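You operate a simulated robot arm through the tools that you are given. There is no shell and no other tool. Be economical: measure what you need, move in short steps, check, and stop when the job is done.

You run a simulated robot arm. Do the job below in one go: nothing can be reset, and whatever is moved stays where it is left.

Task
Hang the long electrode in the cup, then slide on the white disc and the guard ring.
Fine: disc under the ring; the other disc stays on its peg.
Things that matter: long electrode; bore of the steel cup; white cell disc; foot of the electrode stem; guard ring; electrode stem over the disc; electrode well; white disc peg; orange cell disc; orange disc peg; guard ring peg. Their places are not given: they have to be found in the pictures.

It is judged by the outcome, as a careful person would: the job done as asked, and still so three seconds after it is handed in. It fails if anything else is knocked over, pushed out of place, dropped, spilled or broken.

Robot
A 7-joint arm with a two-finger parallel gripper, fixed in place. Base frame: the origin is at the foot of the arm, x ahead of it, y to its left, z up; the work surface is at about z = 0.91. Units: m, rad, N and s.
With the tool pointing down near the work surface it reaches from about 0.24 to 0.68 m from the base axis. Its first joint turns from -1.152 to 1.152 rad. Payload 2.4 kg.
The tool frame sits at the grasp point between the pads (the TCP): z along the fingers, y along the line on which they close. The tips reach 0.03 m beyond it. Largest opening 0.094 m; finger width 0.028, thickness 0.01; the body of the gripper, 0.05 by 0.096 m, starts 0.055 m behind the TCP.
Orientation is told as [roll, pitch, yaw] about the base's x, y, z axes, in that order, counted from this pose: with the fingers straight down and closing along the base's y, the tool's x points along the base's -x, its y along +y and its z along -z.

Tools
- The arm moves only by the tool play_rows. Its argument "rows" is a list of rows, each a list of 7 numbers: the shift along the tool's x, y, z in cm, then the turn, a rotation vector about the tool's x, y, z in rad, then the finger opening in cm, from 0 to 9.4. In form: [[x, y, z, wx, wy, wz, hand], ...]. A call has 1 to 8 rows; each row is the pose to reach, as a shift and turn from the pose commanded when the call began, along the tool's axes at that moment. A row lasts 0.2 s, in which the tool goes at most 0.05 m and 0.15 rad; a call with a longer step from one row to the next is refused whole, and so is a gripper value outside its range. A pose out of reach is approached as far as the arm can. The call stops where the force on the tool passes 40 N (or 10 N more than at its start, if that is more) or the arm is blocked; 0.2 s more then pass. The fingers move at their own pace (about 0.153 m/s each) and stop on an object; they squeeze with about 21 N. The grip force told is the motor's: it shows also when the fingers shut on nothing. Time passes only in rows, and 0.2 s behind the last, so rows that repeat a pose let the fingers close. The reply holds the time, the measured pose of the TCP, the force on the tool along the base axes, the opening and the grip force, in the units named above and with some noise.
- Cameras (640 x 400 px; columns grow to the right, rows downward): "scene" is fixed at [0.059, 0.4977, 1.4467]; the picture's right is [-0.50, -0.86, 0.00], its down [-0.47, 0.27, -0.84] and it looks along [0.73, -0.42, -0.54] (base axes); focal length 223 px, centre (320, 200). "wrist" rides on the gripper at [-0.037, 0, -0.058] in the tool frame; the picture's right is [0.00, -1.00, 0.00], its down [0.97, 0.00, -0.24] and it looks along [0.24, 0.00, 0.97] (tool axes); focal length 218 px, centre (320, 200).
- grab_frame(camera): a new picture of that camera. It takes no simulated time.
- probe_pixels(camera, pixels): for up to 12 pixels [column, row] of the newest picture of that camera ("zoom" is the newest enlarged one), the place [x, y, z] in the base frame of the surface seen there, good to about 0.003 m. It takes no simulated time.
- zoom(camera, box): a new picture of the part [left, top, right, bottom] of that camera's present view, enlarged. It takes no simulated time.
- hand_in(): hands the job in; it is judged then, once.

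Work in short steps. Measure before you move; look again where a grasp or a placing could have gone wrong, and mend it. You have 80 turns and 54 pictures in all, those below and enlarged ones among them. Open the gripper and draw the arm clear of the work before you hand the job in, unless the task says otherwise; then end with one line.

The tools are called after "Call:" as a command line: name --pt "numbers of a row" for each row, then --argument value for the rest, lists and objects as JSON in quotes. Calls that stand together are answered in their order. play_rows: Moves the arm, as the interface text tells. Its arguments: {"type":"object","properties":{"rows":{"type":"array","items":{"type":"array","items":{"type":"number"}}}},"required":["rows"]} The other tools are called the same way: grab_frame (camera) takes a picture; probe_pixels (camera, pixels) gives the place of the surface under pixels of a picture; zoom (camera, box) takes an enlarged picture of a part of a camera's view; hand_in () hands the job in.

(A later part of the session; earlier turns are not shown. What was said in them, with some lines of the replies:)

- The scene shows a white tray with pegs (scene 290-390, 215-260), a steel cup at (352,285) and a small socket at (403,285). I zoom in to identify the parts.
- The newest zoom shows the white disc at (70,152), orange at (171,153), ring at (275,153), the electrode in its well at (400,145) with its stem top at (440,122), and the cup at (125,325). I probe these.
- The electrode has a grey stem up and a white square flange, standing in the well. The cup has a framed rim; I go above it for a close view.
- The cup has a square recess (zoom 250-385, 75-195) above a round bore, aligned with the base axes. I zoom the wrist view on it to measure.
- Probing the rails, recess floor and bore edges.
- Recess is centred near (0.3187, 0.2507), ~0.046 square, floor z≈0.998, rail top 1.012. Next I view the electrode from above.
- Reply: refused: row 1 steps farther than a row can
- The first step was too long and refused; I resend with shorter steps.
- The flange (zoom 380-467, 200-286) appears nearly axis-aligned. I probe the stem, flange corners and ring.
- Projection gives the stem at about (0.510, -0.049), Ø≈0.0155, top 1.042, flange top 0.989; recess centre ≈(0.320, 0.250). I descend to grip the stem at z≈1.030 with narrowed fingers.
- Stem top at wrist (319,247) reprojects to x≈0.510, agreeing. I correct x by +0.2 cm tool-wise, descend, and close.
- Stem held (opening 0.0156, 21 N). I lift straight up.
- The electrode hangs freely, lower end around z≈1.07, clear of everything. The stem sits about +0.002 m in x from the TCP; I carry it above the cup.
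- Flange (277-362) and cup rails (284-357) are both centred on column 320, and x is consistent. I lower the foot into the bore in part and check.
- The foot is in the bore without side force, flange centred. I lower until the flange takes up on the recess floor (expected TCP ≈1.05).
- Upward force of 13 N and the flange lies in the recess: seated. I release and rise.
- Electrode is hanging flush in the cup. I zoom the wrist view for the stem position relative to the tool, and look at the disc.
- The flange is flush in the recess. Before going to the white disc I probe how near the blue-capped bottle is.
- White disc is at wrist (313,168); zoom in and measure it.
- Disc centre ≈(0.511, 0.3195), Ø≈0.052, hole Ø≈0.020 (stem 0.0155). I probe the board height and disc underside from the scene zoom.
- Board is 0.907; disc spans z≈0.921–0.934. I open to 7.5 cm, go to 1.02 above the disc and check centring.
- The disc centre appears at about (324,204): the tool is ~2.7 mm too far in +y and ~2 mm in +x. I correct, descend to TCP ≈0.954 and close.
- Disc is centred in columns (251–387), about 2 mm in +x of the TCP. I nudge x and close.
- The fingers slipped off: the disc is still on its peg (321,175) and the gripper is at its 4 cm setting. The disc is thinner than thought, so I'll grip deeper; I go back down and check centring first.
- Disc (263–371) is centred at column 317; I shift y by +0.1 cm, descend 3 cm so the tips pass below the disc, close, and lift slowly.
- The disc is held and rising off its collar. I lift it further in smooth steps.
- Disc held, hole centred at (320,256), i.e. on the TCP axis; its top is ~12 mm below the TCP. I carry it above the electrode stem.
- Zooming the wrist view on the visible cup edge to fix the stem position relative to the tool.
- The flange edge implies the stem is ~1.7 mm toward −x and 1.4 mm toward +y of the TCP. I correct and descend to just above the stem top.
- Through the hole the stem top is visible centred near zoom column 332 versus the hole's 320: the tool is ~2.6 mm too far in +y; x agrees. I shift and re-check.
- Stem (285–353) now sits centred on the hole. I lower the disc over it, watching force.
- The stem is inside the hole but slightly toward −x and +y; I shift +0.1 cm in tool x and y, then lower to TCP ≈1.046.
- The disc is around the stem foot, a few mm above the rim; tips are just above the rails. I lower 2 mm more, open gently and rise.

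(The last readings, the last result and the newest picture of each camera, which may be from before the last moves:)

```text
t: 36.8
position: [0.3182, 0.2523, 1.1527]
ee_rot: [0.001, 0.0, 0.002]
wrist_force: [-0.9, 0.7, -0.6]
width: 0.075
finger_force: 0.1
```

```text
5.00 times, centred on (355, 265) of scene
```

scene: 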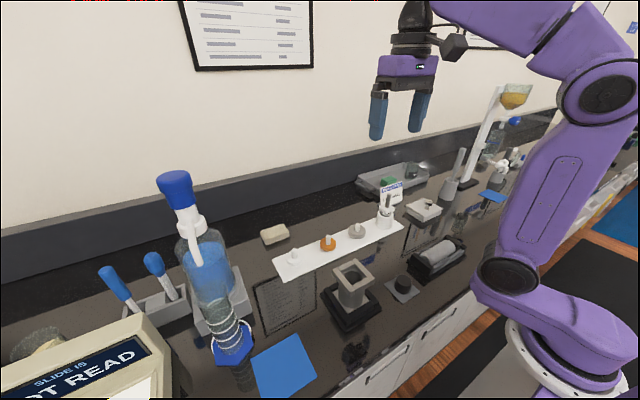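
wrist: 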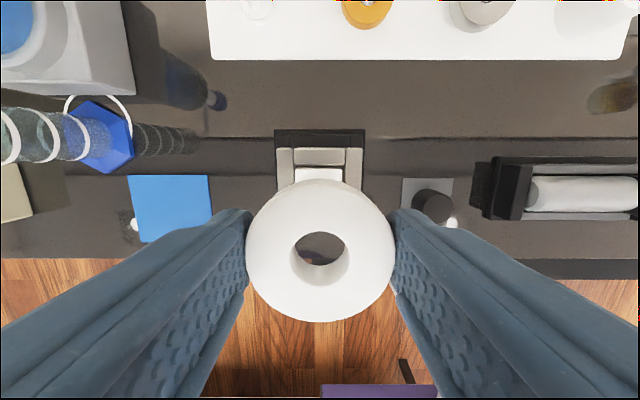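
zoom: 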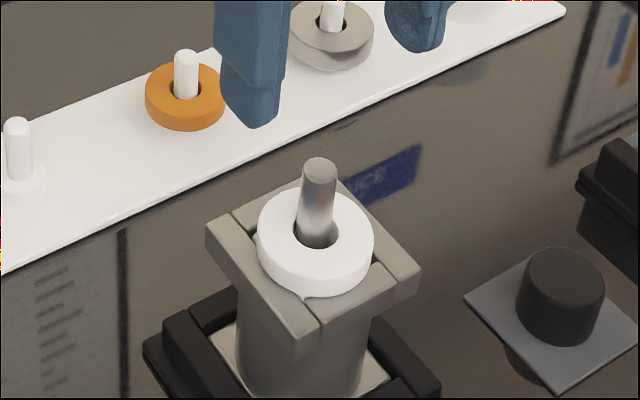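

The disc is on the stem. Next the guard ring, estimated at (0.511, 0.081); I move above it.

Call:
play_rows --pt "-1.5 -1.5 -3 0 0 0 7.5" --pt "-4.5 -4 -3 0 0 0 7.5" --pt "-7.5 -6.7 -3 0 0 0 7.5" --pt "-10.5 -9.4 -3 0 0 0 7.5" --pt "-13.5 -12 -3 0 0 0 7.5" --pt "-16.5 -14.7 -3 0 0 0 7.5" --pt "-19.2 -17.1 -3 0 0 0 7.5" --pt "-19.2 -17.1 1 0 0 0 7.5"

Call:
play_rows --pt "0 0 4 0 0 0 7.5" --pt "0 0 8 0 0 0 7.5" --pt "0 0 12 0 0 0 7.5" --pt "0 0 12.5 0 0 0 7.5" --pt "0 0 12.5 0 0 0 7.5"

Call:
grab_frame --camera "wrist"

```text
t: 38.6
position: [0.5089, 0.0829, 1.1401]
ee_rot: [-0.001, -0.002, -0.001]
wrist_force: [-0.3, 0.2, 0.0]
width: 0.075
finger_force: 0.0
```

```text
t: 39.8
position: [0.5097, 0.084, 1.0178]
ee_rot: [0.001, -0.002, -0.002]
wrist_force: [-0.2, -0.5, -0.3]
width: 0.0749
finger_force: 0.0
```

```text
8 pictures are left
```

wrist: 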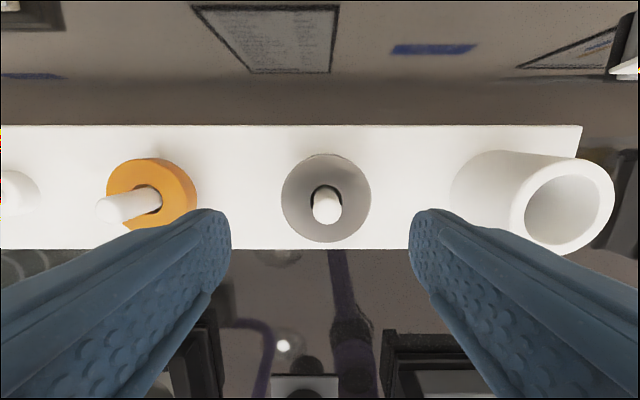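

Ring is at (326,199): 3.8 mm toward −y and ~3.5 mm toward +x of the tool. I correct, descend to TCP ≈0.946, grip, and lift slowly.

Call:
play_rows --pt "-0.32 -0.38 0 0 0 0 7.5" --pt "-0.32 -0.38 2 0 0 0 7.5" --pt "-0.32 -0.38 3 0 0 0 7.5" --pt "-0.32 -0.38 3 0 0 0 7.5"

Call:
grab_frame --camera "wrist"

```text
t: 40.8
position: [0.5134, 0.0801, 0.9878]
ee_rot: [0.0, -0.001, 0.0]
wrist_force: [0.3, 0.4, 0.2]
width: 0.0751
finger_force: 0.0
```

```text
7 pictures are left
```

wrist: 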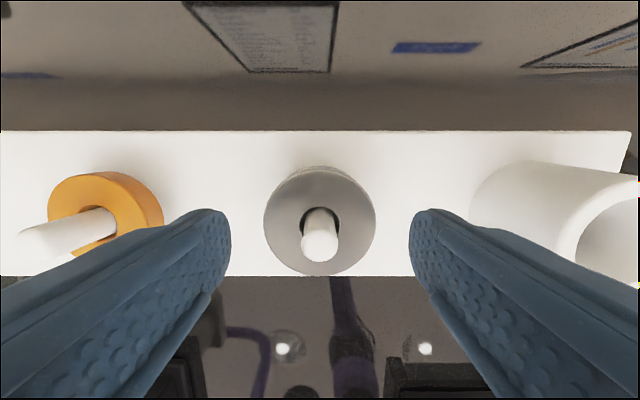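

Ring centred (263–376). I descend 4.2 cm, close, and lift slowly.

Call:
play_rows --pt "0.1 0 2 0 0 0 7.5" --pt "0.1 0 4.2 0 0 0 7.5" --pt "0.1 0 4.2 0 0 0 7.5" --pt "0.1 0 4.2 0 0 0 5" --pt "0.1 0 4.2 0 0 0 5" --pt "0.1 0 4.2 0 0 0 5" --pt "0.1 0 4.2 0 0 0 5"

Call:
play_rows --pt "0 0 -0.5 0 0 0 5" --pt "0 0 -1 0 0 0 5" --pt "0 0 -2 0 0 0 5" --pt "0 0 -4 0 0 0 5" --pt "0 0 -7 0 0 0 5" --pt "0 0 -11 0 0 0 5" --pt "0 0 -15 0 0 0 5" --pt "0 0 -19 0 0 0 5"

```text
t: 42.4
position: [0.5116, 0.0775, 0.9441]
ee_rot: [-0.001, 0.0, -0.001]
wrist_force: [-0.7, 0.0, 0.2]
width: 0.0596
finger_force: 20.2
```

```text
t: 44.2
position: [0.5136, 0.0783, 1.1364]
ee_rot: [0.0, 0.0, 0.001]
wrist_force: [0.2, -0.6, -1.4]
width: 0.0594
finger_force: 21.1
```

Ring held (opening 0.0594) and lifted. I carry it over the stem and look.

Call:
play_rows --pt "1.5 1.3 0 0 0 0 5" --pt "4.5 4 0 0 0 0 5" --pt "7.8 7 0 0 0 0 5" --pt "11 9.9 0 0 0 0 5" --pt "14 12.6 0 0 0 0 5" --pt "17 15.2 0 0 0 0 5" --pt "19.3 17.3 0 0 0 0 5" --pt "19.3 17.3 0 0 0 0 5"

Call:
play_rows --pt "0 0 2 0 0 0 5" --pt "0 0 3.8 0 0 0 5" --pt "0 0 3.8 0 0 0 5"

Call:
zoom --camera "wrist" --box '[235, 125, 405, 325]'

```text
t: 46.0
position: [0.321, 0.2533, 1.1381]
ee_rot: [-0.001, -0.001, 0.001]
wrist_force: [0.1, 0.1, -1.9]
width: 0.0596
finger_force: 21.4
```

```text
t: 46.8
position: [0.319, 0.2507, 1.0994]
ee_rot: [0.001, 0.0, 0.001]
wrist_force: [-0.5, 0.0, -1.0]
width: 0.0595
finger_force: 20.9
```

```text
2.00 times, centred on (320, 225) of wrist
```

zoom: 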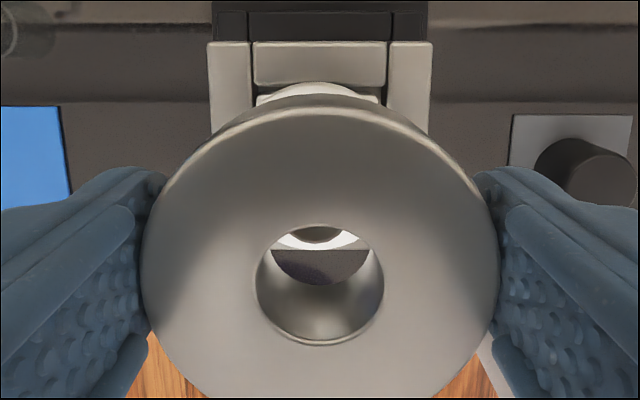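

Ring hole and stem are both centred at column 320 and within ~1 mm in x; I make a 0.8 mm x correction and lower onto the stem top, then check.

Call:
play_rows --pt "-0.08 0 0.5 0 0 0 5" --pt "-0.08 0 1 0 0 0 5" --pt "-0.08 0 1.5 0 0 0 5" --pt "-0.08 0 2 0 0 0 5" --pt "-0.08 0 2.5 0 0 0 5" --pt "-0.08 0 2.5 0 0 0 5"

Call:
zoom --camera "wrist" --box '[235, 125, 405, 325]'

```text
t: 48.2
position: [0.3214, 0.2499, 1.0729]
ee_rot: [0.001, 0.0, -0.001]
wrist_force: [-0.3, 0.2, -2.2]
width: 0.0596
finger_force: 21.5
```

```text
2.00 times, centred on (320, 225) of wrist
```

zoom: 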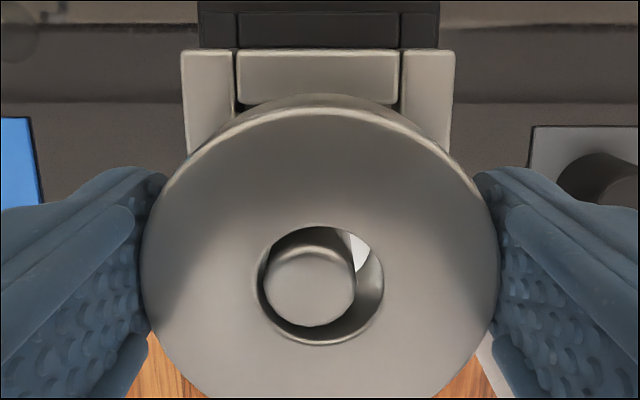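

The stem is in the ring's hole, slightly left; I shift +0.15 cm in y and lower to the disc.

Call:
play_rows --pt "0 0.15 0 0 0 0 5" --pt "0 0.15 0.6 0 0 0 5" --pt "0 0.15 1.2 0 0 0 5" --pt "0 0.15 1.6 0 0 0 5" --pt "0 0.15 2 0 0 0 5" --pt "0 0.15 2.3 0 0 0 5" --pt "0 0.15 2.3 0 0 0 5"

Call:
zoom --camera "scene" --box '[315, 225, 395, 305]'

```text
t: 49.8
position: [0.3214, 0.2518, 1.0491]
ee_rot: [0.001, -0.002, 0.0]
wrist_force: [-3.2, -5.9, 24.8]
width: 0.0594
finger_force: 21.1
```

```text
5.00 times, centred on (355, 265) of scene
```

zoom: 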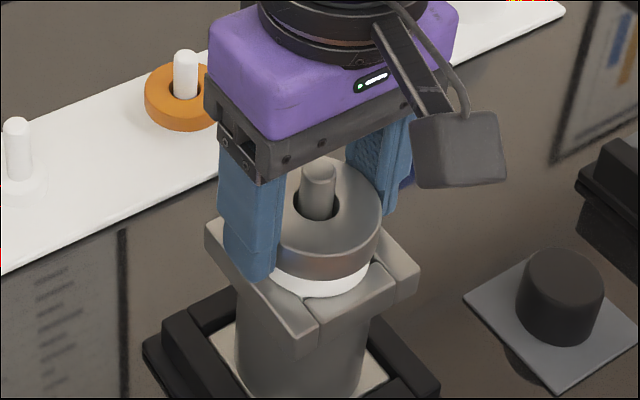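

The ring rests on the white disc (25 N upward). I ease up slightly, open, and rise clear.

Call:
play_rows --pt "0 0 -0.2 0 0 0 5" --pt "0 0 -0.2 0 0 0 7" --pt "0 0 -0.2 0 0 0 8.5" --pt "0 0 -0.2 0 0 0 8.5" --pt "0 0 -0.2 0 0 0 8.5" --pt "0 0 -3.5 0 0 0 8.5" --pt "0 0 -8 0 0 0 8.5" --pt "0 0 -12 0 0 0 8.5"

Call:
play_rows --pt "0 -3 -3 0 0 0 8.5" --pt "0 -6 -6 0 0 0 8.5" --pt "0 -9 -9 0 0 0 8.5" --pt "0 -9 -9 0 0 0 8.5"

Call:
zoom --camera "scene" --box '[315, 225, 395, 305]'

Call:
grab_frame --camera "scene"

```text
t: 51.6
position: [0.3249, 0.2472, 1.1708]
ee_rot: [0.0, 0.001, 0.001]
wrist_force: [-0.3, 0.1, -0.3]
width: 0.0849
finger_force: 0.1
```

```text
t: 52.6
position: [0.3221, 0.1594, 1.2602]
ee_rot: [0.001, 0.001, -0.001]
wrist_force: [-0.1, 0.2, 0.3]
width: 0.0853
finger_force: 0.1
```

```text
5.00 times, centred on (355, 265) of scene
```

zoom: 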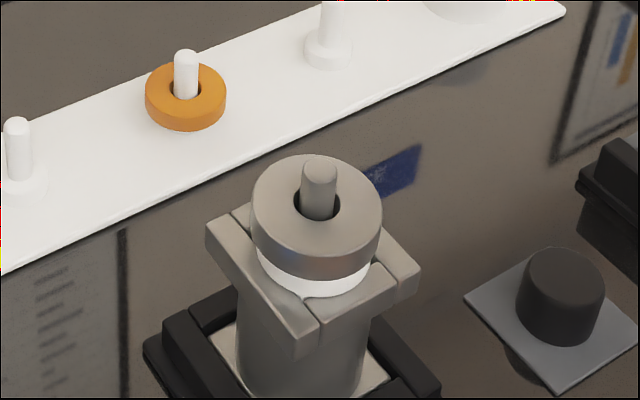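

```text
2 pictures are left
```

scene: 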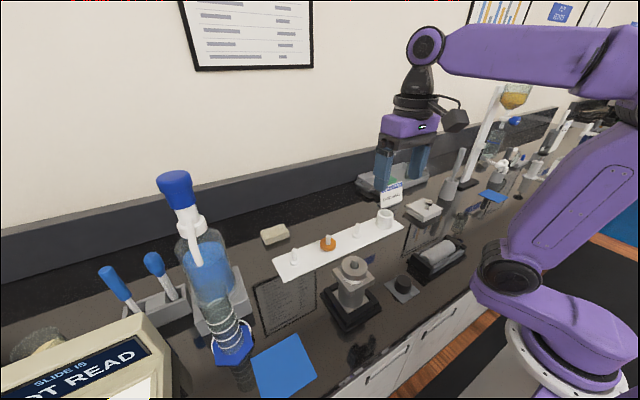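

The electrode hangs in the cup with the white disc and then the ring on its stem. The orange disc is still on its peg, nothing else moved, and the arm is clear with the gripper open, so I hand in.

Call:
hand_in

```text
The job is handed in.
```

The long electrode hangs in the steel cup with the white disc and then the guard ring on its stem. The orange disc stayed on its peg, and the job is handed in.
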